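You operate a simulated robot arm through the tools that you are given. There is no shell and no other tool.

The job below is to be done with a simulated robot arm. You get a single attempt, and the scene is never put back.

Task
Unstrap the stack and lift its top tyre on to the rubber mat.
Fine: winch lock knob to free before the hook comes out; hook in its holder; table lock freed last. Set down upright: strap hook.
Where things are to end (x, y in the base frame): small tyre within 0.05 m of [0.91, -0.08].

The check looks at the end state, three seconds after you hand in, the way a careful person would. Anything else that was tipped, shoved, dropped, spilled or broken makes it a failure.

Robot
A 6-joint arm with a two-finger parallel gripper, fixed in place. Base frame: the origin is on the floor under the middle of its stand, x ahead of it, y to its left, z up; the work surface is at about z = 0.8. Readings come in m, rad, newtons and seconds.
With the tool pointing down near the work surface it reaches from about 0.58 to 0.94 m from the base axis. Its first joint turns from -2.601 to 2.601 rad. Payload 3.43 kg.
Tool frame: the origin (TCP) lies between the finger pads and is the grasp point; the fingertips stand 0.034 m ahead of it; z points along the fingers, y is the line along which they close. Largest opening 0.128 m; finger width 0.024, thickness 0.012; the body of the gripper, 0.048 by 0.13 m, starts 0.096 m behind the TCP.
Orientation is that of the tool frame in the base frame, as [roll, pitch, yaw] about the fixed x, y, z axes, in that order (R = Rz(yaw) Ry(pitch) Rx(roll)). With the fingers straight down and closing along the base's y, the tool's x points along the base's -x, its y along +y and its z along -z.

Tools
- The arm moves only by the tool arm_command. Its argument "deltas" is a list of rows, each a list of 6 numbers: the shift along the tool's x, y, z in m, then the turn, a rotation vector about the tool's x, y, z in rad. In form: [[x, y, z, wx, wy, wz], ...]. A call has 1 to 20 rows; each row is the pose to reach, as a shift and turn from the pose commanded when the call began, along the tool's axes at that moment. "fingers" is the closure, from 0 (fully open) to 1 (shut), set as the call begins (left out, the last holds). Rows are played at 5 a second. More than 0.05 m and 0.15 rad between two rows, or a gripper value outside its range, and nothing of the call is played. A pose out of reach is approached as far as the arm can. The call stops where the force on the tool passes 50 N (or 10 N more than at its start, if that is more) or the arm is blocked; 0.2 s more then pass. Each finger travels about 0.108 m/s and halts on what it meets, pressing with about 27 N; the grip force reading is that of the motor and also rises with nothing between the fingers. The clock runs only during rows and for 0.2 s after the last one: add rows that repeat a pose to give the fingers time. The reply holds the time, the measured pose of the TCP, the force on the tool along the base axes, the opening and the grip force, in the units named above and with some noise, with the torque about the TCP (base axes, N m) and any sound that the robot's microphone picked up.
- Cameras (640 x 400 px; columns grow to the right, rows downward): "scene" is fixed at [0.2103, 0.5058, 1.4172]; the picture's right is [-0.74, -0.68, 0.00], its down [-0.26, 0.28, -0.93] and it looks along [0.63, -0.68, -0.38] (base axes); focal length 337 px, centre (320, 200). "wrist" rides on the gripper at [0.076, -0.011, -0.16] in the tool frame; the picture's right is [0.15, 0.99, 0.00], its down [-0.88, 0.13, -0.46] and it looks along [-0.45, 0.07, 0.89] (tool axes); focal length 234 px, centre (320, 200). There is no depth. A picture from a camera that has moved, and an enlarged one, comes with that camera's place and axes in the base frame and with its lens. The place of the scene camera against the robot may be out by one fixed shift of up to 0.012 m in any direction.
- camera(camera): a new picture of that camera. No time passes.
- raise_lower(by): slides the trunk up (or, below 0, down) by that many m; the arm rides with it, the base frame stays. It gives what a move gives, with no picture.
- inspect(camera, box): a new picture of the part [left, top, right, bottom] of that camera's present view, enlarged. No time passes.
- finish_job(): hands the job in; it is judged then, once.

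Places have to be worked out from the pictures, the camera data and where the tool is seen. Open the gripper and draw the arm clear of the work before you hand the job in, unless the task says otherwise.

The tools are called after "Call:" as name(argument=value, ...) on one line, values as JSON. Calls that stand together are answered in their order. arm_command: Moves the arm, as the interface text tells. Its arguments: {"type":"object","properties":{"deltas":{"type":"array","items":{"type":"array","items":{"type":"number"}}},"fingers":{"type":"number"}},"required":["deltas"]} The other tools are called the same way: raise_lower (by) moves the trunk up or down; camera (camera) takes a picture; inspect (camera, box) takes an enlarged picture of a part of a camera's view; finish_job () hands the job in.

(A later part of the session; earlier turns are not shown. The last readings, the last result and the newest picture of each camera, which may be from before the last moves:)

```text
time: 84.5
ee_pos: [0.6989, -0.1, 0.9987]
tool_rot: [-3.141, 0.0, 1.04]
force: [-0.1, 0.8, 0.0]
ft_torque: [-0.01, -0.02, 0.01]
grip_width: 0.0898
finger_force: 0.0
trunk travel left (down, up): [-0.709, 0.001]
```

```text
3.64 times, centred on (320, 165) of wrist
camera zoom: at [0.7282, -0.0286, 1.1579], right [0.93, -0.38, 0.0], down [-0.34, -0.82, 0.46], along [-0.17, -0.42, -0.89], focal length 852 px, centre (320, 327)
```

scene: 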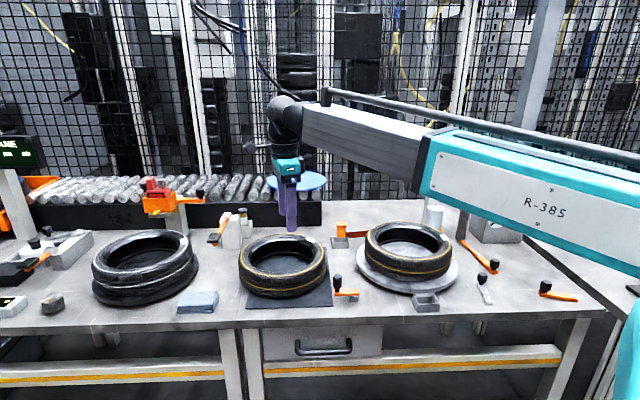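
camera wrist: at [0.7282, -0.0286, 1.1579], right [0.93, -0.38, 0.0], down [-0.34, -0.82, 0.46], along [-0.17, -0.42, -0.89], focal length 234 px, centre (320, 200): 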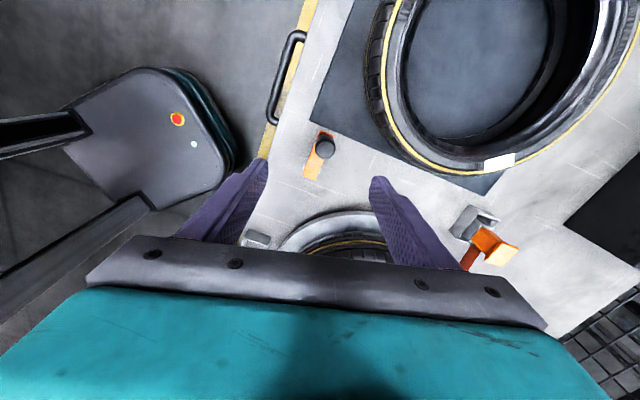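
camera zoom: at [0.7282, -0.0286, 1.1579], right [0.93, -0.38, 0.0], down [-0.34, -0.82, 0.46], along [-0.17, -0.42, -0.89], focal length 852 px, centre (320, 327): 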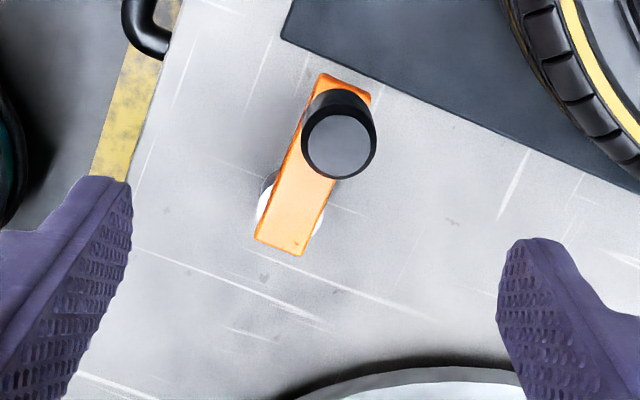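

D's handle is at about (0.707, -0.099) and its shaft at about (0.674, -0.134). A and D line up with the bench while B and C sit at odd angles, which makes B and C look like loose extras. I align the fingers across D's swing direction and come down over its handle for a gentle test.

Call:
arm_command(deltas=[[0.0045, 0.0067, 0.02, 0, 0, 0.13], [0.0045, 0.0067, 0.04, 0, 0, 0.255], [0.0045, 0.0067, 0.07, 0, 0, 0.255], [0.0045, 0.0067, 0.07, 0, 0, 0.255]], fingers=0.45)

Call:
inspect(camera="wrist", box=[220, 90, 420, 240])

Call:
inspect(camera="scene", box=[290, 220, 410, 310])

```text
time: 85.5
ee_pos: [0.7074, -0.0995, 0.9284]
tool_rot: [3.141, 0.001, 0.781]
force: [0.3, 0.2, -0.1]
ft_torque: [0.07, 0.01, 0.01]
grip_width: 0.0705
finger_force: 0.0
trunk travel left (down, up): [-0.709, 0.001]
```

```text
2.67 times, centred on (320, 165) of wrist
camera zoom: at [0.754, -0.0379, 1.0882], right [0.8, -0.6, 0.0], down [-0.53, -0.71, 0.46], along [-0.27, -0.37, -0.89], focal length 624 px, centre (320, 293)
```

zoom: 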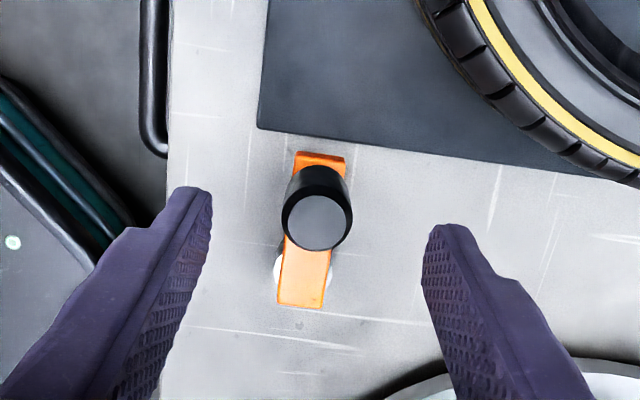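

```text
4.44 times, centred on (350, 265) of scene
camera zoom: at [0.2103, 0.5058, 1.4172], right [-0.74, -0.68, 0.0], down [-0.26, 0.28, -0.93], along [0.63, -0.68, -0.38], focal length 1497 px, centre (187, -89)
```

zoom: 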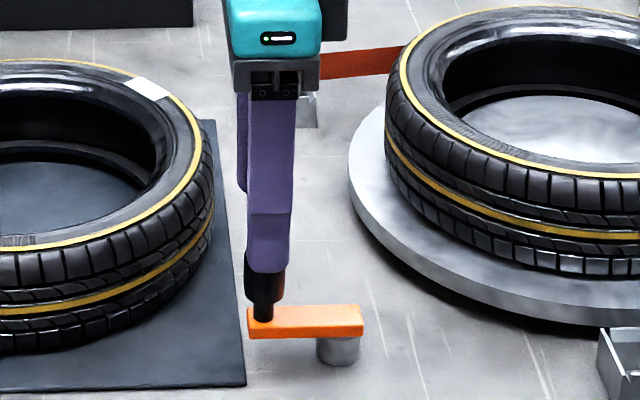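

The handle is exactly under the TCP. I lower until the fingers straddle it and close.

Call:
arm_command(deltas=[[0, 0, 0.02, 0, 0, 0], [0, 0, 0.04, 0, 0, 0], [0, 0, 0.046, 0, 0, 0], [0, 0, 0.046, 0, 0, 0]])

Call:
arm_command(deltas=[[0, 0, 0, 0, 0, 0], [0, 0, 0, 0, 0, 0], [0, 0, 0, 0, 0, 0]], fingers=1.0)

Call:
inspect(camera="wrist", box=[220, 90, 420, 240])

```text
time: 86.5
ee_pos: [0.7076, -0.0989, 0.8826]
tool_rot: [3.141, 0.001, 0.782]
force: [0.2, 0.1, 1.2]
ft_torque: [0.0, 0.0, 0.02]
grip_width: 0.0702
finger_force: 0.1
trunk travel left (down, up): [-0.709, 0.001]
```

```text
time: 87.3
ee_pos: [0.7079, -0.0989, 0.8824]
tool_rot: [-3.14, 0.001, 0.782]
force: [-5.0, 4.7, -3.5]
ft_torque: [-0.26, -0.54, -0.06]
grip_width: 0.0255
finger_force: 45.0
trunk travel left (down, up): [-0.709, 0.001]
```

```text
2.67 times, centred on (320, 165) of wrist
camera zoom: at [0.7535, -0.0373, 1.0419], right [0.8, -0.6, 0.0], down [-0.53, -0.71, 0.46], along [-0.27, -0.37, -0.89], focal length 624 px, centre (320, 293)
```

zoom: 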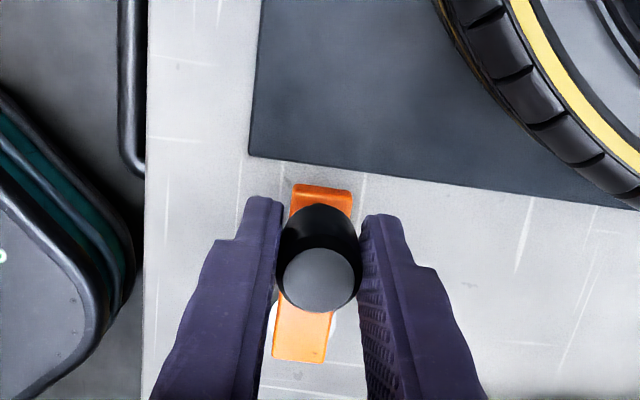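

The handle is gripped (25.5 mm). I try a small swing towards the robot, about 0.12 rad around the shaft, and read the resistance.

Call:
arm_command(deltas=[[0, -0.002, 0, 0, 0, -0.04], [0, -0.004, 0, 0, 0, -0.08], [-0.0003, -0.006, 0, 0, 0, -0.12]])

Call:
inspect(camera="wrist", box=[220, 90, 420, 240])

Call:
inspect(camera="scene", box=[290, 220, 410, 310])

```text
time: 88.1
ee_pos: [0.7063, -0.0989, 0.8818]
tool_rot: [3.136, 0.0, 0.903]
force: [16.5, -22.3, 2.8]
ft_torque: [0.31, 0.13, -0.1]
grip_width: 0.0253
finger_force: 45.1
trunk travel left (down, up): [-0.709, 0.001]
```

```text
2.67 times, centred on (320, 165) of wrist
camera zoom: at [0.7442, -0.0319, 1.0418], right [0.87, -0.5, 0.01], down [-0.45, -0.77, 0.46], along [-0.22, -0.4, -0.89], focal length 624 px, centre (320, 293)
```

zoom: 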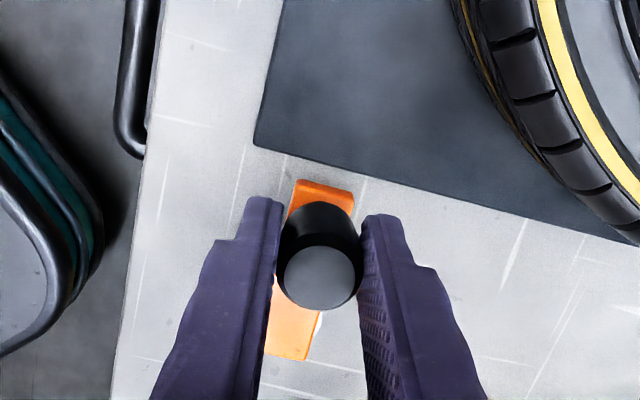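

```text
4.44 times, centred on (350, 265) of scene
camera zoom: at [0.2103, 0.5058, 1.4172], right [-0.74, -0.68, 0.0], down [-0.26, 0.28, -0.93], along [0.63, -0.68, -0.38], focal length 1497 px, centre (187, -89)
```

zoom: 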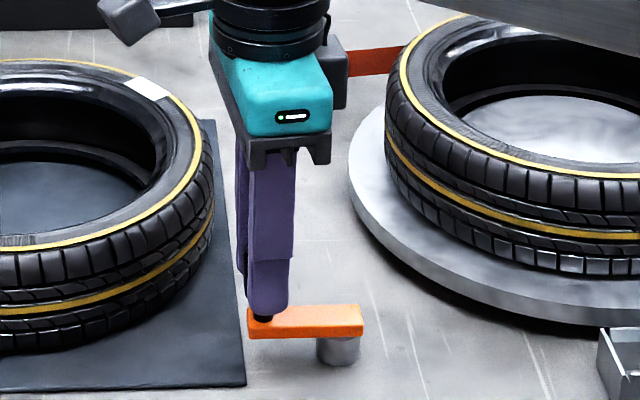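

Towards the robot it is blocked at 27 N with no movement. I try the other direction, away from the robot, by the same small amount.

Call:
arm_command(deltas=[[0, 0.003, 0, 0, 0, 0.06], [0, 0.006, 0, 0, 0, 0.12], [0, 0.006, 0, 0, 0, 0.12]])

Call:
arm_command(deltas=[[0, 0.002, 0, 0, 0, 0.04], [0, 0.004, 0, 0, 0, 0.08], [-0.0003, 0.006, 0, 0, 0, 0.12]])

Call:
inspect(camera="scene", box=[290, 220, 410, 310])

Call:
inspect(camera="wrist", box=[220, 90, 420, 240])

```text
time: 88.9
ee_pos: [0.7082, -0.0974, 0.8819]
tool_rot: [-3.139, 0.0, 0.783]
force: [1.8, -5.0, 5.6]
ft_torque: [-0.98, -0.26, 0.16]
grip_width: 0.0253
finger_force: 45.1
trunk travel left (down, up): [-0.709, 0.001]
```

```text
time: 89.7
ee_pos: [0.7076, -0.0982, 0.8831]
tool_rot: [-3.132, 0.002, 0.66]
force: [-28.8, 22.4, -5.6]
ft_torque: [0.32, -1.13, -0.03]
grip_width: 0.0256
finger_force: 45.8
trunk travel left (down, up): [-0.709, 0.001]
```

```text
4.44 times, centred on (350, 265) of scene
camera zoom: at [0.2103, 0.5058, 1.4172], right [-0.74, -0.68, 0.0], down [-0.26, 0.28, -0.93], along [0.63, -0.68, -0.38], focal length 1497 px, centre (187, -89)
```

zoom: 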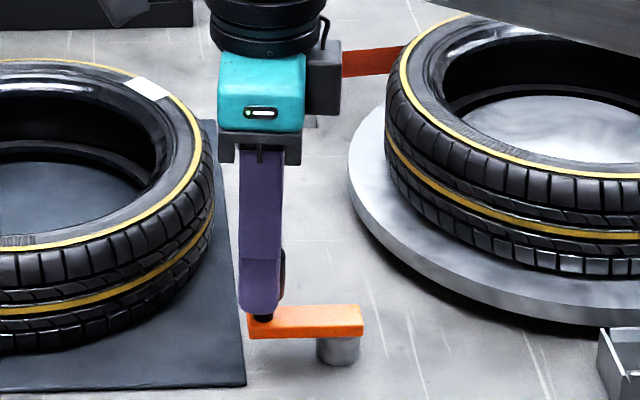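

```text
2.67 times, centred on (320, 165) of wrist
camera zoom: at [0.7624, -0.0443, 1.0418], right [0.72, -0.69, -0.01], down [-0.61, -0.65, 0.46], along [-0.32, -0.33, -0.89], focal length 624 px, centre (320, 293)
```

zoom: 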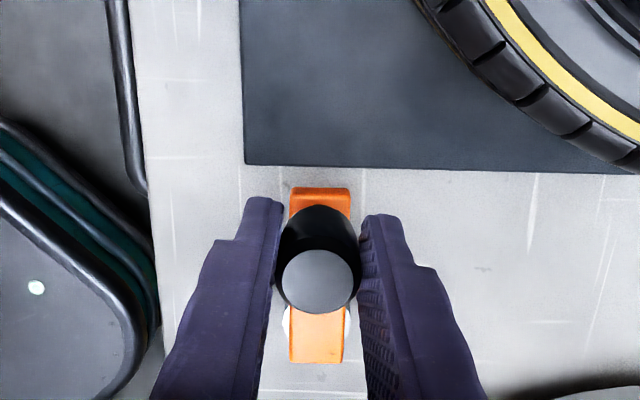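

D doesn't move either way (36 N, under 1 mm), so it's a fixed fitting and not the lock. I return to neutral, release it and rise clear.

Call:
arm_command(deltas=[[0, -0.003, 0, 0, 0, -0.06], [0, -0.0055, 0, 0, 0, -0.12], [0, -0.0055, 0, 0, 0, -0.12]])

Call:
arm_command(deltas=[[0, 0, 0, 0, 0, 0], [0, 0, 0, 0, 0, 0], [0, 0, -0.03, 0, 0, 0], [0, 0, -0.07, 0, 0, 0], [0, 0, -0.11, 0, 0, 0], [0, 0, -0.15, 0, 0, 0]], fingers=0.45)

Call:
inspect(camera="scene", box=[290, 220, 410, 310])

```text
time: 90.5
ee_pos: [0.7081, -0.0988, 0.8816]
tool_rot: [3.141, 0.002, 0.783]
force: [-11.0, 17.3, -8.7]
ft_torque: [-0.45, 0.3, -0.3]
grip_width: 0.0256
finger_force: 44.7
trunk travel left (down, up): [-0.709, 0.001]
```

```text
time: 91.9
ee_pos: [0.7097, -0.0985, 1.0324]
tool_rot: [-3.141, 0.0, 0.783]
force: [-1.0, 0.6, -0.1]
ft_torque: [-0.01, 0.02, 0.03]
grip_width: 0.0703
finger_force: 0.0
trunk travel left (down, up): [-0.709, 0.001]
```

```text
4.44 times, centred on (350, 265) of scene
camera zoom: at [0.2103, 0.5058, 1.4172], right [-0.74, -0.68, 0.0], down [-0.26, 0.28, -0.93], along [0.63, -0.68, -0.38], focal length 1497 px, centre (187, -89)
```

zoom: 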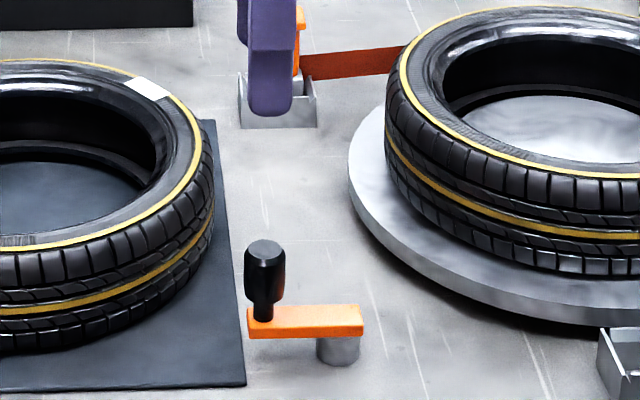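

D is exactly as it was. Lever A, aligned with the bench and on the turntable's index-mark side, is next. I fly over to it with the fingers set to close along its swing direction.

Call:
arm_command(deltas=[[-0.041, 0.009, 0, 0, 0, -0.131], [-0.0821, 0.018, 0, 0, 0, -0.262], [-0.1232, 0.027, 0, 0, 0, -0.393], [-0.1642, 0.036, 0, 0, 0, -0.524], [-0.2053, 0.045, 0, 0, 0, -0.655], [-0.2463, 0.054, 0, 0, 0, -0.787], [-0.2874, 0.063, 0, 0, 0, -0.918], [-0.3284, 0.072, 0, 0, 0, -1.049], [-0.3695, 0.081, 0, 0, 0, -1.18], [-0.4105, 0.09, 0, 0, 0, -1.311], [-0.4516, 0.099, 0, 0, 0, -1.442], [-0.4926, 0.108, 0, 0, 0, -1.573], [-0.4926, 0.108, 0, 0, 0, -1.573]])

Call:
camera(camera="wrist")

Call:
inspect(camera="scene", box=[420, 200, 580, 320])

```text
time: 94.7
ee_pos: [0.4368, -0.5244, 1.0337]
tool_rot: [-3.14, -0.001, 2.359]
force: [-0.9, 0.1, 0.0]
ft_torque: [-0.01, -0.01, -0.03]
grip_width: 0.0703
finger_force: 0.0
trunk travel left (down, up): [-0.709, 0.001]
```

```text
taken
camera wrist: at [0.3746, -0.4784, 1.1923], right [0.6, 0.8, 0.0], down [0.72, -0.53, 0.46], along [0.37, -0.27, -0.89], focal length 234 px, centre (320, 200)
```

wrist: 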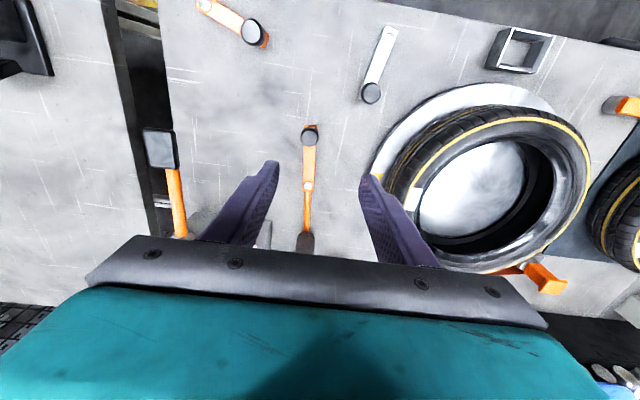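

```text
3.33 times, centred on (500, 260) of scene
camera zoom: at [0.2103, 0.5058, 1.4172], right [-0.74, -0.68, 0.0], down [-0.26, 0.28, -0.93], along [0.63, -0.68, -0.38], focal length 1123 px, centre (-280, 0)
```

zoom: 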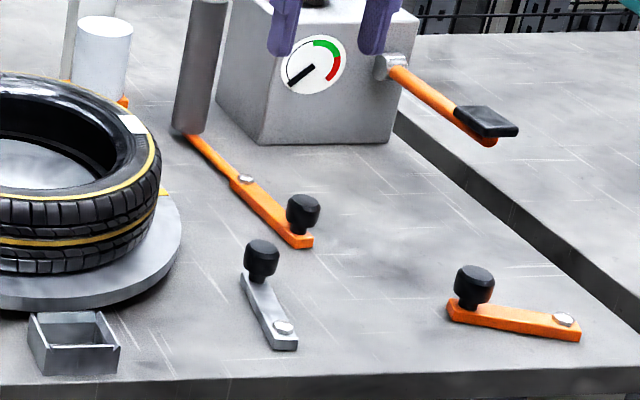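

All three remaining levers are in view from above. I zoom in on each for detail.

Call:
inspect(camera="wrist", box=[270, 110, 350, 250])

Call:
inspect(camera="wrist", box=[330, 10, 430, 120])

Call:
inspect(camera="wrist", box=[180, 0, 290, 70])

```text
2.86 times, centred on (310, 180) of wrist
camera zoom: at [0.3746, -0.4784, 1.1923], right [0.6, 0.8, 0.0], down [0.72, -0.53, 0.46], along [0.37, -0.27, -0.89], focal length 669 px, centre (349, 257)
```

zoom: 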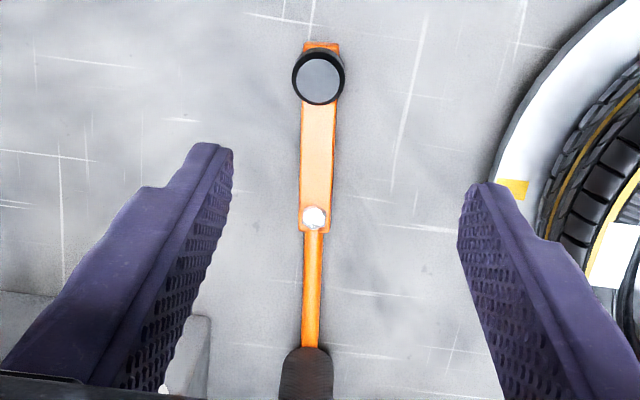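

```text
3.64 times, centred on (380, 65) of wrist
camera zoom: at [0.3746, -0.4784, 1.1923], right [0.6, 0.8, 0.0], down [0.72, -0.53, 0.46], along [0.37, -0.27, -0.89], focal length 852 px, centre (102, 691)
```

zoom: 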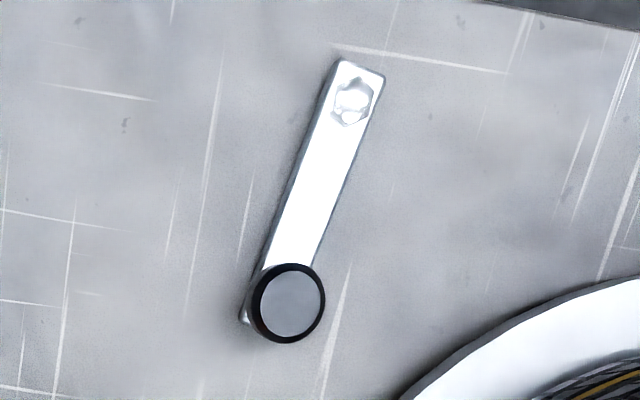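

```text
5.71 times, centred on (235, 35) of wrist
camera zoom: at [0.3746, -0.4784, 1.1923], right [0.6, 0.8, 0.0], down [0.72, -0.53, 0.46], along [0.37, -0.27, -0.89], focal length 1338 px, centre (806, 1143)
```

zoom: 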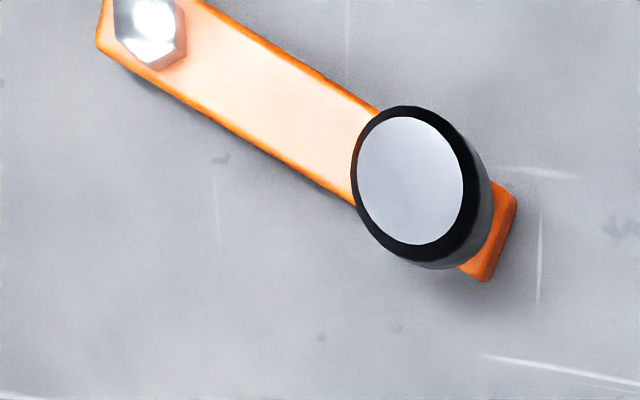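

Three look-alike levers: A, B and C. Only A has a linkage rod; B and C connect to nothing. I'll test A gently first, so I centre over its knob and go down partway.

Call:
arm_command(deltas=[[0.0011, -0.0147, 0.03, 0, 0, 0], [0.0011, -0.0147, 0.075, 0, 0, 0], [0.0011, -0.0147, 0.115, 0, 0, 0], [0.0011, -0.0147, 0.125, 0, 0, 0], [0.0011, -0.0147, 0.125, 0, 0, 0]])

Call:
inspect(camera="wrist", box=[220, 80, 420, 230])

Call:
inspect(camera="scene", box=[440, 210, 560, 310])

```text
time: 95.9
ee_pos: [0.4245, -0.5334, 0.9073]
tool_rot: [3.142, 0.0, 2.356]
force: [0.8, 0.0, -0.1]
ft_torque: [-0.01, 0.0, 0.03]
grip_width: 0.0702
finger_force: 0.0
trunk travel left (down, up): [-0.709, 0.001]
```

```text
2.67 times, centred on (320, 155) of wrist
camera zoom: at [0.3634, -0.4869, 1.067], right [0.6, 0.8, 0.0], down [0.71, -0.53, 0.46], along [0.37, -0.27, -0.89], focal length 624 px, centre (320, 320)
```

zoom: 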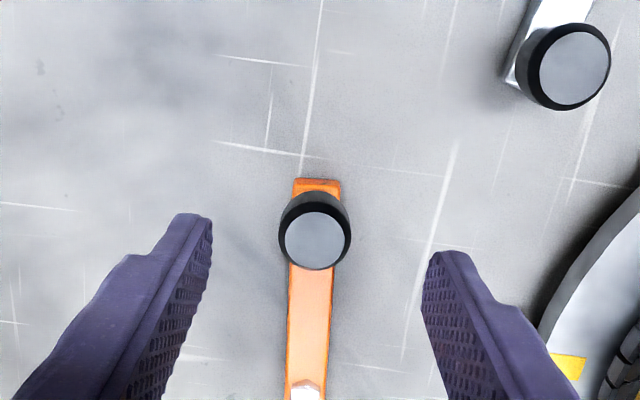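

```text
4.00 times, centred on (500, 260) of scene
camera zoom: at [0.2103, 0.5058, 1.4172], right [-0.74, -0.68, 0.0], down [-0.26, 0.28, -0.93], along [0.63, -0.68, -0.38], focal length 1348 px, centre (-400, -40)
```

zoom: 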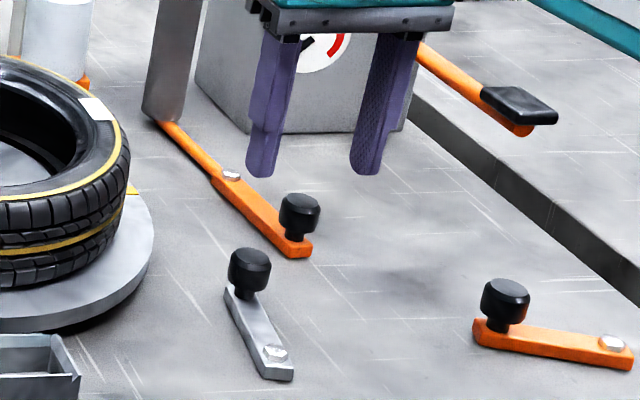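

The knob is centred between the fingers. I lower to grip height and close on it.

Call:
arm_command(deltas=[[0, 0, 0.025, 0, 0, 0], [0, 0, 0.042, 0, 0, 0], [0, 0, 0.049, 0, 0, 0], [0, 0, 0.049, 0, 0, 0]])

Call:
inspect(camera="scene", box=[440, 210, 560, 310])

```text
time: 96.9
ee_pos: [0.4252, -0.5321, 0.8572]
tool_rot: [3.142, 0.0, 2.354]
force: [0.0, -0.9, 0.0]
ft_torque: [0.0, -0.01, -0.02]
grip_width: 0.0705
finger_force: 0.2
trunk travel left (down, up): [-0.709, 0.001]
```

```text
4.00 times, centred on (500, 260) of scene
camera zoom: at [0.2103, 0.5058, 1.4172], right [-0.74, -0.68, 0.0], down [-0.26, 0.28, -0.93], along [0.63, -0.68, -0.38], focal length 1348 px, centre (-400, -40)
```

zoom: 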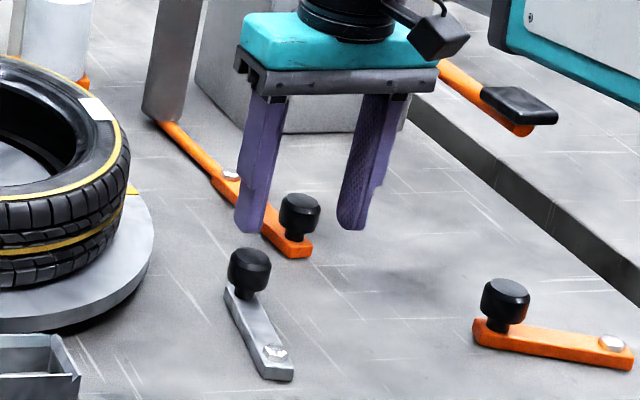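

The tips are level with the bottom of the knob, clear of the arm. I close on it.

Call:
arm_command(deltas=[[0, 0, 0, 0, 0, 0], [0, 0, 0, 0, 0, 0], [0, 0, 0, 0, 0, 0]], fingers=1.0)

Call:
inspect(camera="wrist", box=[220, 80, 420, 230])

```text
time: 97.7
ee_pos: [0.4235, -0.5331, 0.8577]
tool_rot: [3.139, 0.001, 2.354]
force: [-7.7, -8.7, -0.8]
ft_torque: [0.0, -0.13, -0.11]
grip_width: 0.0274
finger_force: 44.6
trunk travel left (down, up): [-0.709, 0.001]
```

```text
2.67 times, centred on (320, 155) of wrist
camera zoom: at [0.3622, -0.4875, 1.0176], right [0.6, 0.8, 0.0], down [0.71, -0.53, 0.46], along [0.37, -0.27, -0.89], focal length 624 px, centre (320, 320)
```

zoom: 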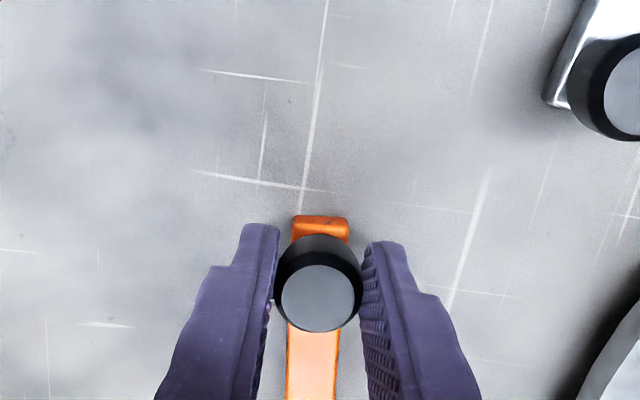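

Gripped. I try a small swing away from the turntable, about 8 mm, and read the force.

Call:
arm_command(deltas=[[0, -0.003, 0, 0, 0, -0.03], [0, -0.006, 0, 0, 0, -0.06], [0, -0.009, 0, 0, 0, -0.09]])

Call:
inspect(camera="wrist", box=[220, 80, 420, 230])

Call:
inspect(camera="scene", box=[440, 210, 560, 310])

```text
time: 98.5
ee_pos: [0.4189, -0.538, 0.8561]
tool_rot: [3.141, 0.001, 2.446]
force: [2.6, 1.6, 0.4]
ft_torque: [0.12, 0.84, 0.16]
grip_width: 0.0277
finger_force: 45.3
trunk travel left (down, up): [-0.709, 0.001]
```

```text
2.67 times, centred on (320, 155) of wrist
camera zoom: at [0.3541, -0.4984, 1.0176], right [0.52, 0.85, 0.0], down [0.76, -0.46, 0.46], along [0.39, -0.24, -0.89], focal length 624 px, centre (320, 320)
```

zoom: 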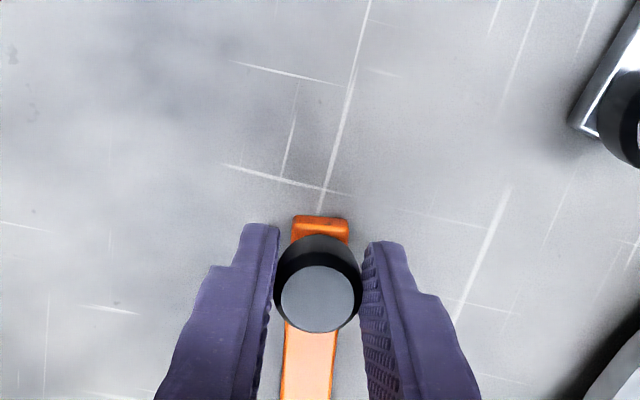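

```text
4.00 times, centred on (500, 260) of scene
camera zoom: at [0.2103, 0.5058, 1.4172], right [-0.74, -0.68, 0.0], down [-0.26, 0.28, -0.93], along [0.63, -0.68, -0.38], focal length 1348 px, centre (-400, -40)
```

zoom: 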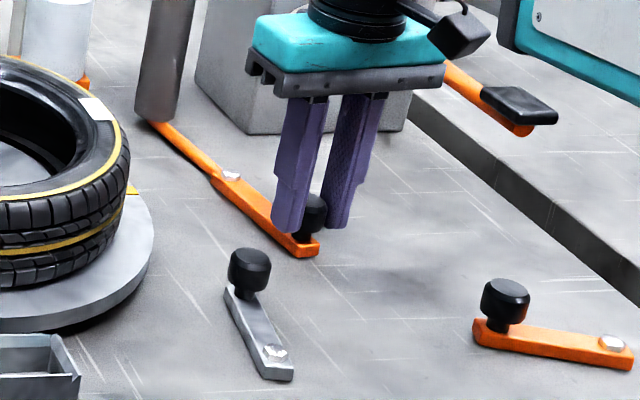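

Lever A swings freely (about 3 N), and its rod and knurled post turn with it about the bolt. The other way it is held against a stop. Before committing I put it back to its start stop, so I can check whether B and C are movable at all.

Call:
arm_command(deltas=[[0, 0.003, 0, 0, 0, 0.03], [0, 0.006, 0, 0, 0, 0.06], [0, 0.008, 0, 0, 0, 0.09], [0, 0.008, 0, 0, 0, 0.09]])

Call:
inspect(camera="scene", box=[440, 210, 560, 310])

```text
time: 99.5
ee_pos: [0.4232, -0.5345, 0.8577]
tool_rot: [3.141, 0.0, 2.354]
force: [-2.7, -3.3, -5.1]
ft_torque: [0.34, -0.13, 0.12]
grip_width: 0.0274
finger_force: 45.1
trunk travel left (down, up): [-0.709, 0.001]
```

```text
4.00 times, centred on (500, 260) of scene
camera zoom: at [0.2103, 0.5058, 1.4172], right [-0.74, -0.68, 0.0], down [-0.26, 0.28, -0.93], along [0.63, -0.68, -0.38], focal length 1348 px, centre (-400, -40)
```

zoom: 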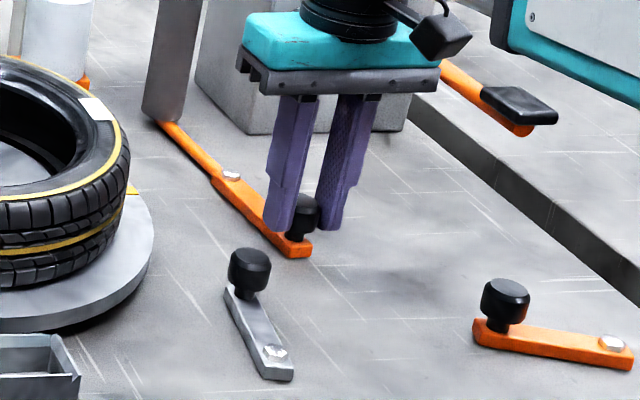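

A is back at its start position. I release it, rise and move over to the silver lever B for the same light test.

Call:
arm_command(deltas=[[0, 0, 0, 0, 0, 0], [0, 0, 0, 0, 0, 0], [0, 0, -0.03, 0, 0, 0], [0, 0, -0.075, 0, 0, 0], [0.022, 0.0283, -0.085, 0, 0, 0.04], [0.044, 0.0566, -0.085, 0, 0, 0.09], [0.0657, 0.0849, -0.085, 0, 0, 0.13], [0.0657, 0.0849, -0.085, 0, 0, 0.13]], fingers=0.5)

Call:
inspect(camera="wrist", box=[220, 80, 420, 230])

Call:
inspect(camera="scene", box=[440, 210, 560, 310])

```text
time: 101.3
ee_pos: [0.4373, -0.4255, 0.9431]
tool_rot: [3.14, 0.001, 2.226]
force: [0.5, 0.4, -0.3]
ft_torque: [-0.02, -0.04, 0.01]
grip_width: 0.0638
finger_force: 0.1
trunk travel left (down, up): [-0.709, 0.001]
```

```text
2.67 times, centred on (320, 155) of wrist
camera zoom: at [0.3826, -0.3725, 1.1024], right [0.7, 0.72, 0.0], down [0.64, -0.62, 0.46], along [0.33, -0.32, -0.89], focal length 624 px, centre (320, 320)
```

zoom: 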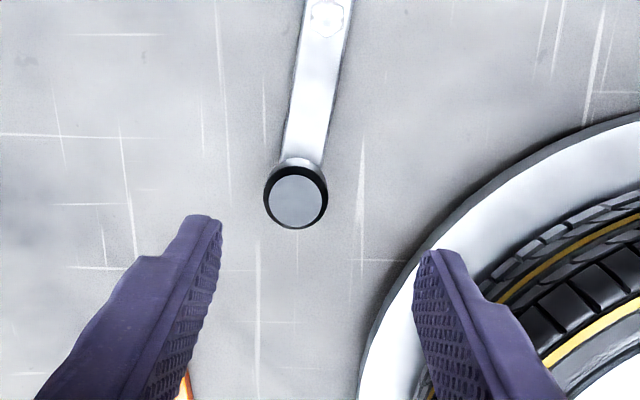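

```text
4.00 times, centred on (500, 260) of scene
camera zoom: at [0.2103, 0.5058, 1.4172], right [-0.74, -0.68, 0.0], down [-0.26, 0.28, -0.93], along [0.63, -0.68, -0.38], focal length 1348 px, centre (-400, -40)
```

zoom: 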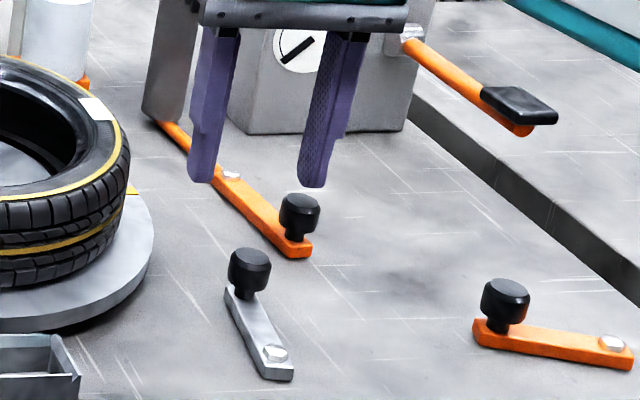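

B's knob is at about (0.429, -0.430). I centre on it, lower and close gently.

Call:
arm_command(deltas=[[0.0021, -0.0093, 0.03, 0, 0, 0], [0.0021, -0.0093, 0.06, 0, 0, 0], [0.0021, -0.0093, 0.08, 0, 0, 0], [0.0021, -0.0093, 0.085, 0, 0, 0]])

Call:
inspect(camera="wrist", box=[220, 80, 420, 230])

Call:
inspect(camera="scene", box=[440, 210, 560, 310])

```text
time: 102.3
ee_pos: [0.4287, -0.4312, 0.8579]
tool_rot: [-3.141, -0.001, 2.226]
force: [-0.6, 0.4, 0.1]
ft_torque: [-0.01, 0.02, 0.01]
grip_width: 0.0642
finger_force: 0.1
trunk travel left (down, up): [-0.709, 0.001]
```

```text
2.67 times, centred on (320, 155) of wrist
camera zoom: at [0.3738, -0.3773, 1.0176], right [0.7, 0.72, 0.0], down [0.64, -0.62, 0.46], along [0.33, -0.32, -0.89], focal length 624 px, centre (320, 320)
```

zoom: 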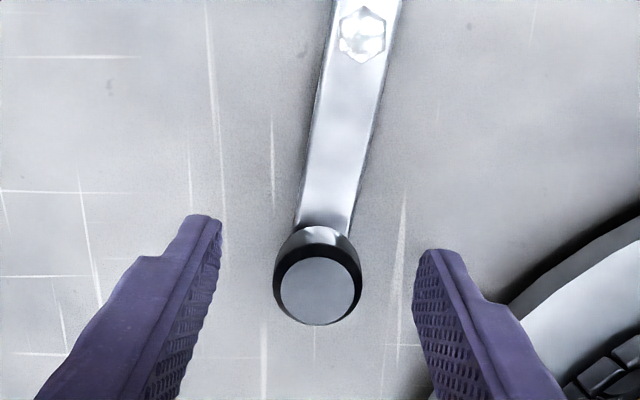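

```text
4.00 times, centred on (500, 260) of scene
camera zoom: at [0.2103, 0.5058, 1.4172], right [-0.74, -0.68, 0.0], down [-0.26, 0.28, -0.93], along [0.63, -0.68, -0.38], focal length 1348 px, centre (-400, -40)
```

zoom: 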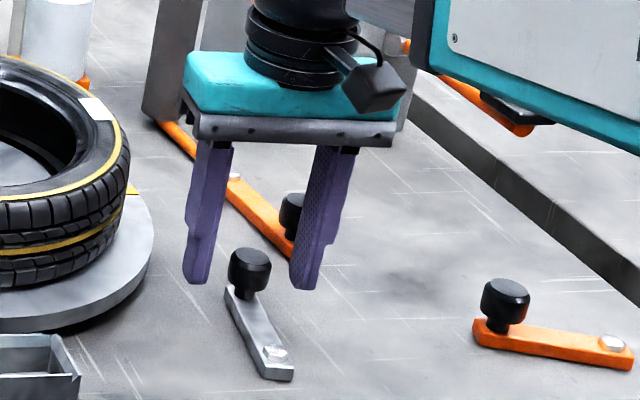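

The fingers straddle B's knob, well clear of A. I close and make a small swing test.

Call:
arm_command(deltas=[[0, 0, 0, 0, 0, 0], [0, 0, 0, 0, 0, 0], [0, 0, 0, 0, 0, 0]], fingers=1.0)

Call:
arm_command(deltas=[[0, 0.002, 0, 0, 0, 0], [0, 0.004, 0, 0, 0, 0]])

Call:
arm_command(deltas=[[0, -0.004, 0, 0, 0, 0], [0, -0.008, 0, 0, 0, 0]])

Call:
inspect(camera="scene", box=[440, 210, 560, 310])

```text
time: 103.1
ee_pos: [0.4287, -0.4304, 0.8588]
tool_rot: [-3.141, 0.0, 2.227]
force: [-2.3, -1.6, -2.8]
ft_torque: [-0.57, 0.16, -0.24]
grip_width: 0.0271
finger_force: 45.4
trunk travel left (down, up): [-0.709, 0.001]
```

```text
time: 103.7
ee_pos: [0.4295, -0.4308, 0.8592]
tool_rot: [-3.136, -0.001, 2.225]
force: [-21.3, -19.7, -4.9]
ft_torque: [0.18, -0.2, -0.11]
grip_width: 0.0272
finger_force: 44.4
trunk travel left (down, up): [-0.709, 0.001]
```

```text
time: 104.3
ee_pos: [0.4278, -0.4322, 0.8582]
tool_rot: [3.136, 0.0, 2.227]
force: [8.1, 4.3, 0.9]
ft_torque: [-0.14, 0.55, -0.53]
grip_width: 0.0269
finger_force: 44.8
trunk travel left (down, up): [-0.709, 0.001]
```

```text
4.00 times, centred on (500, 260) of scene
camera zoom: at [0.2103, 0.5058, 1.4172], right [-0.74, -0.68, 0.0], down [-0.26, 0.28, -0.93], along [0.63, -0.68, -0.38], focal length 1348 px, centre (-400, -40)
```

zoom: 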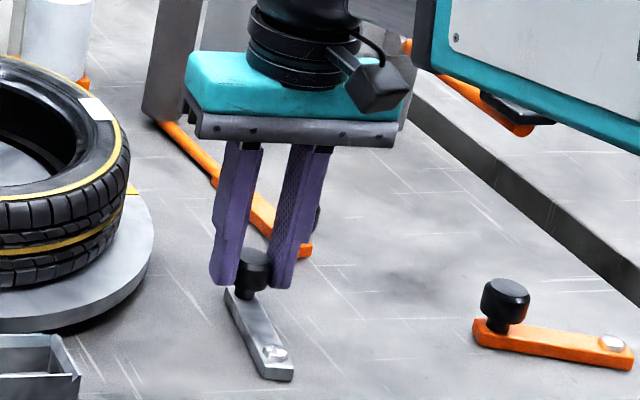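

B resists one way (29 N), but only 9 N came back the other way, so I push slightly further in that direction to be sure.

Call:
arm_command(deltas=[[0, -0.003, 0, 0, 0, 0], [0, -0.006, 0, 0, 0, 0], [0, -0.006, 0, 0, 0, 0]])

Call:
inspect(camera="scene", box=[440, 210, 560, 310])

Call:
inspect(camera="wrist", box=[220, 80, 420, 230])

```text
time: 105.1
ee_pos: [0.4212, -0.4363, 0.8577]
tool_rot: [3.14, -0.001, 2.225]
force: [6.6, 1.7, 3.8]
ft_torque: [-0.24, 0.23, -0.42]
grip_width: 0.0274
finger_force: 45.2
trunk travel left (down, up): [-0.709, 0.001]
```

```text
4.00 times, centred on (500, 260) of scene
camera zoom: at [0.2103, 0.5058, 1.4172], right [-0.74, -0.68, 0.0], down [-0.26, 0.28, -0.93], along [0.63, -0.68, -0.38], focal length 1348 px, centre (-400, -40)
```

zoom: 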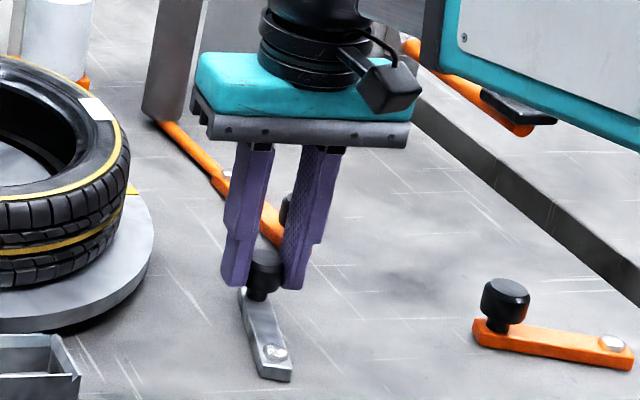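

```text
2.67 times, centred on (320, 155) of wrist
camera zoom: at [0.3665, -0.3825, 1.0176], right [0.7, 0.72, 0.0], down [0.64, -0.62, 0.46], along [0.33, -0.32, -0.89], focal length 624 px, centre (320, 320)
```

zoom: 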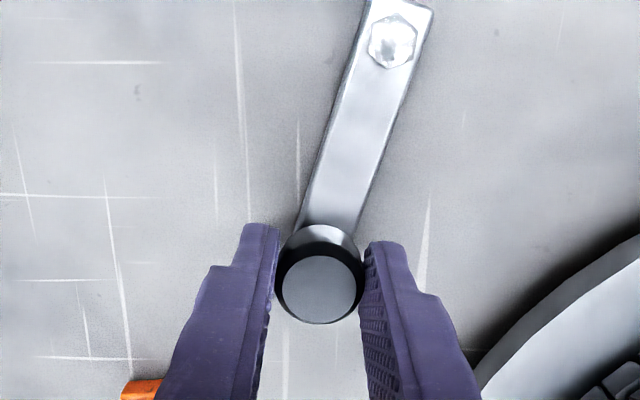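

B moves too, and like A it starts against a stop. So moving or not doesn't settle it. I return B to its start position, then I'll look for a physical sign of which lever holds the turntable.

Call:
arm_command(deltas=[[0, 0.004, 0, 0, 0, 0], [0, 0.008, 0, 0, 0, 0], [0, 0.01, 0, 0, 0, 0], [0, 0.01, 0, 0, 0, 0]])

Call:
inspect(camera="scene", box=[440, 210, 560, 310])

```text
time: 106.1
ee_pos: [0.428, -0.4301, 0.859]
tool_rot: [-3.141, -0.001, 2.225]
force: [-3.6, -4.2, 2.1]
ft_torque: [0.24, -0.12, -0.07]
grip_width: 0.027
finger_force: 44.8
trunk travel left (down, up): [-0.709, 0.001]
```

```text
4.00 times, centred on (500, 260) of scene
camera zoom: at [0.2103, 0.5058, 1.4172], right [-0.74, -0.68, 0.0], down [-0.26, 0.28, -0.93], along [0.63, -0.68, -0.38], focal length 1348 px, centre (-400, -40)
```

zoom: 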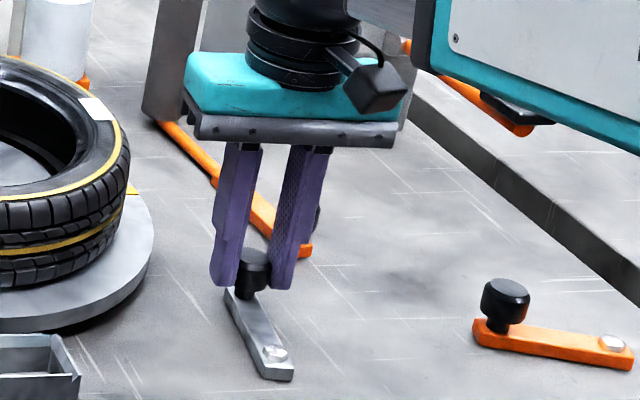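

B is back at its stop. A decisive check is whether the turntable itself can turn. I go to the lower tyre's wall to feel, with a very small twist, whether the table is held now.

Call:
arm_command(deltas=[[0, 0, 0, 0, 0, 0], [0, 0, 0, 0, 0, 0], [0, 0, -0.03, 0, 0, 0], [0, 0, -0.075, 0, 0, 0], [0, 0, -0.12, 0, 0, 0], [0.001, 0.02, -0.141, 0, 0, 0.13], [0.001, 0.04, -0.141, 0, 0, 0.26], [0.002, 0.06, -0.141, 0, 0, 0.39], [0.002, 0.08, -0.141, 0, 0, 0.52], [0.003, 0.1, -0.141, 0, 0, 0.65], [0.004, 0.12, -0.141, 0, 0, 0.78], [0.004, 0.14, -0.141, 0, 0, 0.91], [0.005, 0.155, -0.141, 0, 0, 1.05], [0.005, 0.1637, -0.141, 0, 0, 1.187], [0.005, 0.1637, -0.141, 0, 0, 1.187]], fingers=0.35)

Call:
camera(camera="wrist")

Call:
camera(camera="scene")

```text
time: 109.3
ee_pos: [0.5548, -0.3266, 0.9991]
tool_rot: [-3.142, 0.001, 1.036]
force: [0.4, -0.2, 0.5]
ft_torque: [-0.01, 0.03, 0.01]
grip_width: 0.0833
finger_force: 0.1
trunk travel left (down, up): [-0.709, 0.001]
```

```text
taken
camera wrist: at [0.5845, -0.2556, 1.1583], right [0.93, -0.38, 0.0], down [-0.34, -0.82, 0.46], along [-0.17, -0.42, -0.89], focal length 234 px, centre (320, 200)
```

wrist: 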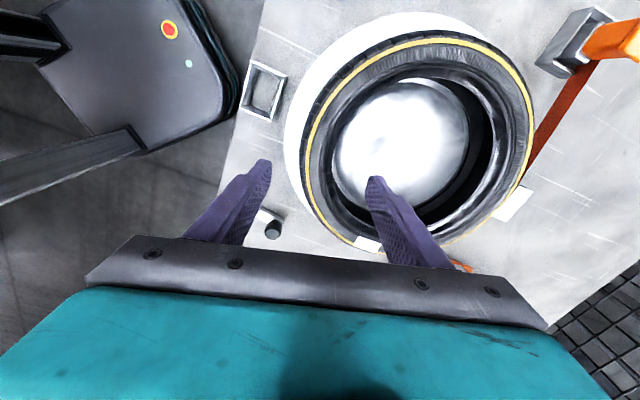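

```text
taken
```

scene: 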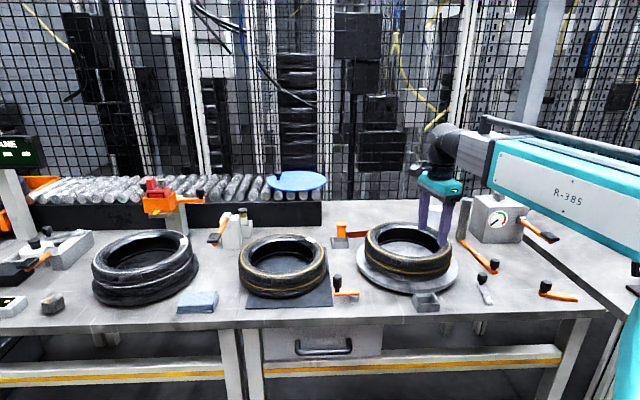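

I lower a little and check how centred the lower tyre's wall is between the fingers before touching it.

Call:
arm_command(deltas=[[0, -0.003, 0.03, 0, 0, 0], [0, -0.003, 0.06, 0, 0, 0], [0, -0.003, 0.06, 0, 0, 0]])

Call:
inspect(camera="wrist", box=[230, 100, 480, 270])

Call:
inspect(camera="scene", box=[380, 190, 480, 300])

```text
time: 110.1
ee_pos: [0.5535, -0.3245, 0.9381]
tool_rot: [-3.141, 0.003, 1.039]
force: [-0.7, 1.0, 0.0]
ft_torque: [0.01, -0.02, -0.02]
grip_width: 0.0835
finger_force: 0.0
trunk travel left (down, up): [-0.709, 0.001]
```

```text
2.35 times, centred on (355, 185) of wrist
camera zoom: at [0.5827, -0.2541, 1.0981], right [0.93, -0.38, 0.0], down [-0.33, -0.82, 0.46], along [-0.17, -0.42, -0.89], focal length 551 px, centre (238, 235)
```

zoom: 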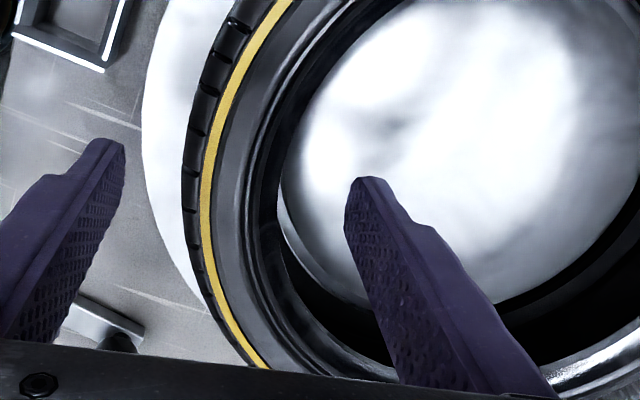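

```text
3.64 times, centred on (430, 245) of scene
camera zoom: at [0.2103, 0.5058, 1.4172], right [-0.74, -0.68, 0.0], down [-0.26, 0.28, -0.93], along [0.63, -0.68, -0.38], focal length 1225 px, centre (-80, 36)
```

zoom: 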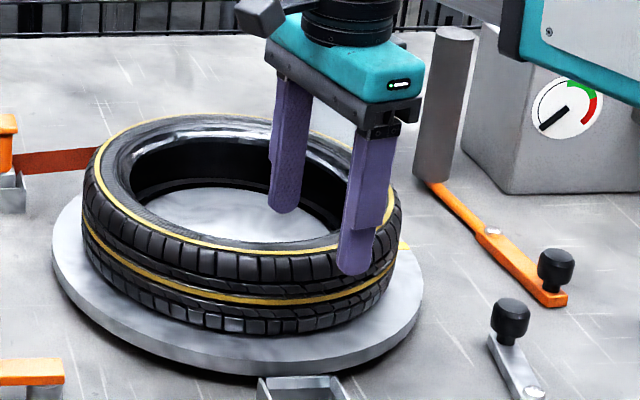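

The wall is centred between the fingers. I lower beside the lower tyre and close lightly.

Call:
arm_command(deltas=[[0, 0, 0.03, 0, 0, 0], [0, 0, 0.052, 0, 0, 0], [0, 0, 0.052, 0, 0, 0]])

Call:
arm_command(deltas=[[0, 0, 0, 0, 0, 0], [0, 0, 0, 0, 0, 0], [0, 0, 0, 0, 0, 0]], fingers=0.72)

Call:
inspect(camera="scene", box=[380, 190, 480, 300])

```text
time: 110.9
ee_pos: [0.5537, -0.3248, 0.8865]
tool_rot: [-3.141, 0.0, 1.038]
force: [-0.8, 0.4, 0.3]
ft_torque: [-0.01, -0.02, -0.02]
grip_width: 0.0832
finger_force: 0.2
trunk travel left (down, up): [-0.709, 0.001]
```

```text
time: 111.7
ee_pos: [0.5533, -0.3253, 0.8876]
tool_rot: [3.14, 0.0, 1.04]
force: [-4.2, 4.1, -0.2]
ft_torque: [-0.11, -0.13, 0.19]
grip_width: 0.0391
finger_force: 27.1
trunk travel left (down, up): [-0.709, 0.001]
```

```text
3.64 times, centred on (430, 245) of scene
camera zoom: at [0.2103, 0.5058, 1.4172], right [-0.74, -0.68, 0.0], down [-0.26, 0.28, -0.93], along [0.63, -0.68, -0.38], focal length 1225 px, centre (-80, 36)
```

zoom: 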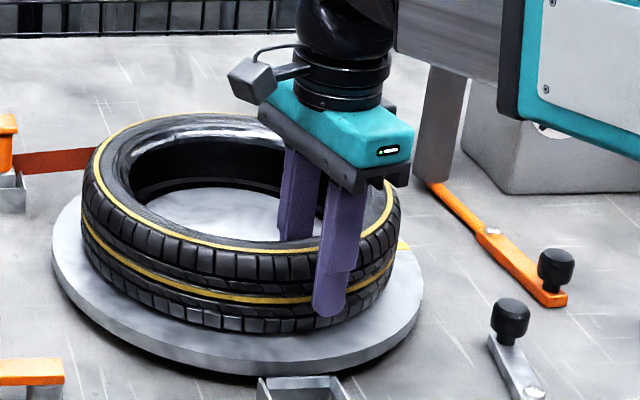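

The tyre wall is held. I note the yellow table mark, then twist by 0.05 rad about the table centre and see whether the mark moves.

Call:
inspect(camera="scene", box=[440, 240, 470, 260])

Call:
arm_command(deltas=[[-0.002, 0, 0, 0, 0, -0.017], [-0.004, 0, 0, 0, 0, -0.034], [-0.00585, 0, 0, 0, 0, -0.05], [-0.00585, 0, 0, 0, 0, -0.05]])

Call:
inspect(camera="scene", box=[440, 240, 470, 260])

```text
16.00 times, centred on (455, 250) of scene
camera zoom: at [0.2103, 0.5058, 1.4172], right [-0.74, -0.68, 0.0], down [-0.26, 0.28, -0.93], along [0.63, -0.68, -0.38], focal length 5390 px, centre (-1840, -600)
```

zoom: 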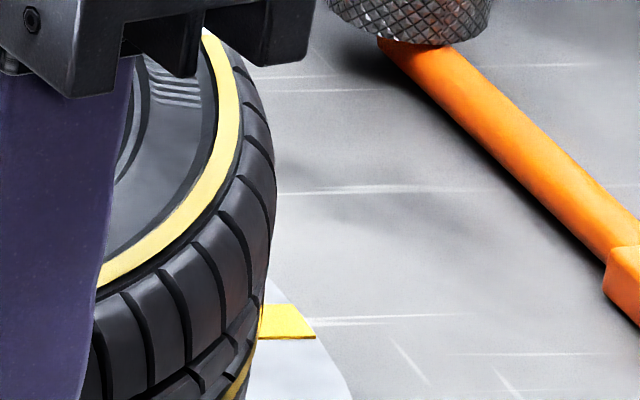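

```text
time: 112.7
ee_pos: [0.5514, -0.3304, 0.8864]
tool_rot: [3.14, -0.001, 1.089]
force: [3.3, 0.8, -0.4]
ft_torque: [0.75, -0.15, -0.11]
grip_width: 0.0394
finger_force: 27.1
trunk travel left (down, up): [-0.709, 0.001]
```

```text
16.00 times, centred on (455, 250) of scene
camera zoom: at [0.2103, 0.5058, 1.4172], right [-0.74, -0.68, 0.0], down [-0.26, 0.28, -0.93], along [0.63, -0.68, -0.38], focal length 5390 px, centre (-1840, -600)
```

zoom: 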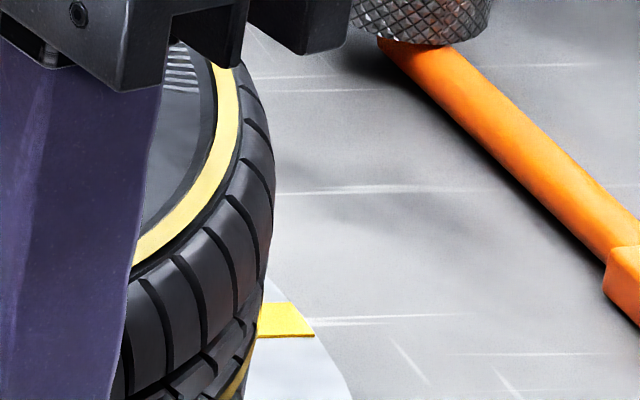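

The mark stayed put while the tyre slid slightly under my twist, so the turntable is held at present. I twist back to where it was and let go.

Call:
arm_command(deltas=[[0.002, 0, 0, 0, 0, 0.017], [0.004, 0, 0, 0, 0, 0.034], [0.00585, 0, 0, 0, 0, 0.05], [0.00585, 0, 0, 0, 0, 0.05]])

Call:
arm_command(deltas=[[0, 0, 0, 0, 0, 0], [0, 0, 0, 0, 0, 0], [0, 0, -0.04, 0, 0, 0], [0, 0, -0.08, 0, 0, 0], [0, 0, -0.12, 0, 0, 0]], fingers=0.35)

Call:
inspect(camera="scene", box=[340, 190, 600, 320])

```text
time: 113.7
ee_pos: [0.5528, -0.3252, 0.888]
tool_rot: [-3.141, 0.002, 1.037]
force: [-1.6, -4.3, 3.8]
ft_torque: [-0.76, 0.56, 0.25]
grip_width: 0.0392
finger_force: 27.3
trunk travel left (down, up): [-0.709, 0.001]
```

```text
time: 114.9
ee_pos: [0.5529, -0.3247, 1.0078]
tool_rot: [-3.141, 0.0, 1.04]
force: [0.5, 0.1, 0.3]
ft_torque: [-0.01, 0.01, 0.01]
grip_width: 0.0832
finger_force: 0.2
trunk travel left (down, up): [-0.709, 0.001]
```

```text
2.46 times, centred on (470, 255) of scene
camera zoom: at [0.2103, 0.5058, 1.4172], right [-0.74, -0.68, 0.0], down [-0.26, 0.28, -0.93], along [0.63, -0.68, -0.38], focal length 829 px, centre (-49, 65)
```

zoom: 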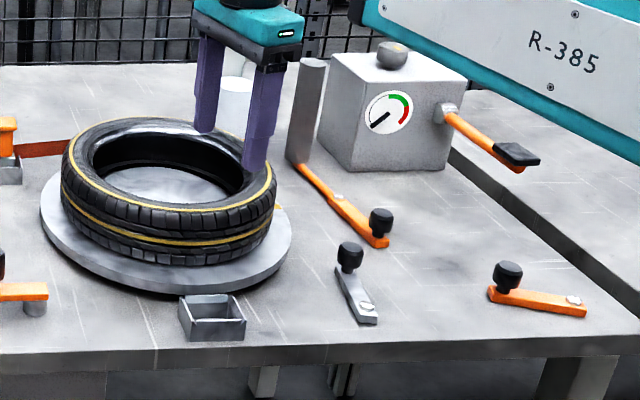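

The table is confirmed locked. B sits closest to the turntable and sweeps through empty space, so it's the safest to try: I'll swing it and repeat the table check. I return over B's knob.

Call:
arm_command(deltas=[[-0.0171, -0.006, 0, 0, 0, -0.132], [-0.0342, -0.012, 0, 0, 0, -0.264], [-0.0514, -0.018, 0, 0, 0, -0.395], [-0.0685, -0.024, 0, 0, 0, -0.527], [-0.0856, -0.0301, 0, 0, 0, -0.659], [-0.1027, -0.0361, 0, 0, 0, -0.791], [-0.1199, -0.0421, 0, 0, 0, -0.922], [-0.137, -0.0481, 0, 0, 0, -1.054], [-0.1541, -0.0541, 0.0, 0, 0, -1.186], [-0.1541, -0.0541, 0.045, 0, 0, -1.186], [-0.1541, -0.0541, 0.09, 0, 0, -1.186], [-0.1541, -0.0541, 0.09, 0, 0, -1.186]], fingers=0.5)

Call:
inspect(camera="wrist", box=[220, 80, 420, 230])

```text
time: 117.5
ee_pos: [0.4268, -0.4321, 0.9171]
tool_rot: [-3.141, -0.002, 2.226]
force: [0.4, -0.8, 0.6]
ft_torque: [0.02, 0.0, -0.01]
grip_width: 0.0642
finger_force: 0.0
trunk travel left (down, up): [-0.709, 0.001]
```

```text
2.67 times, centred on (320, 155) of wrist
camera zoom: at [0.3721, -0.3775, 1.0766], right [0.7, 0.72, 0.0], down [0.64, -0.62, 0.46], along [0.33, -0.32, -0.89], focal length 624 px, centre (320, 320)
```

zoom: 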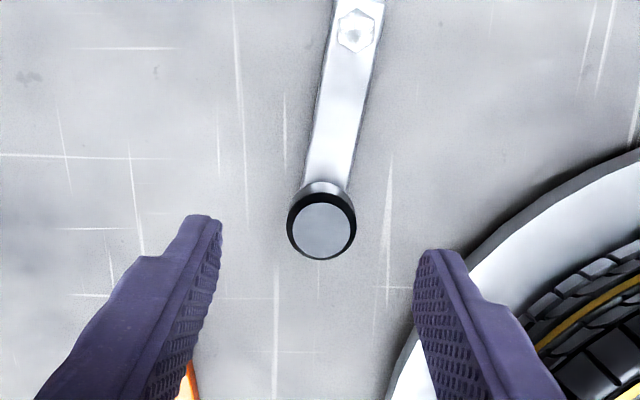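

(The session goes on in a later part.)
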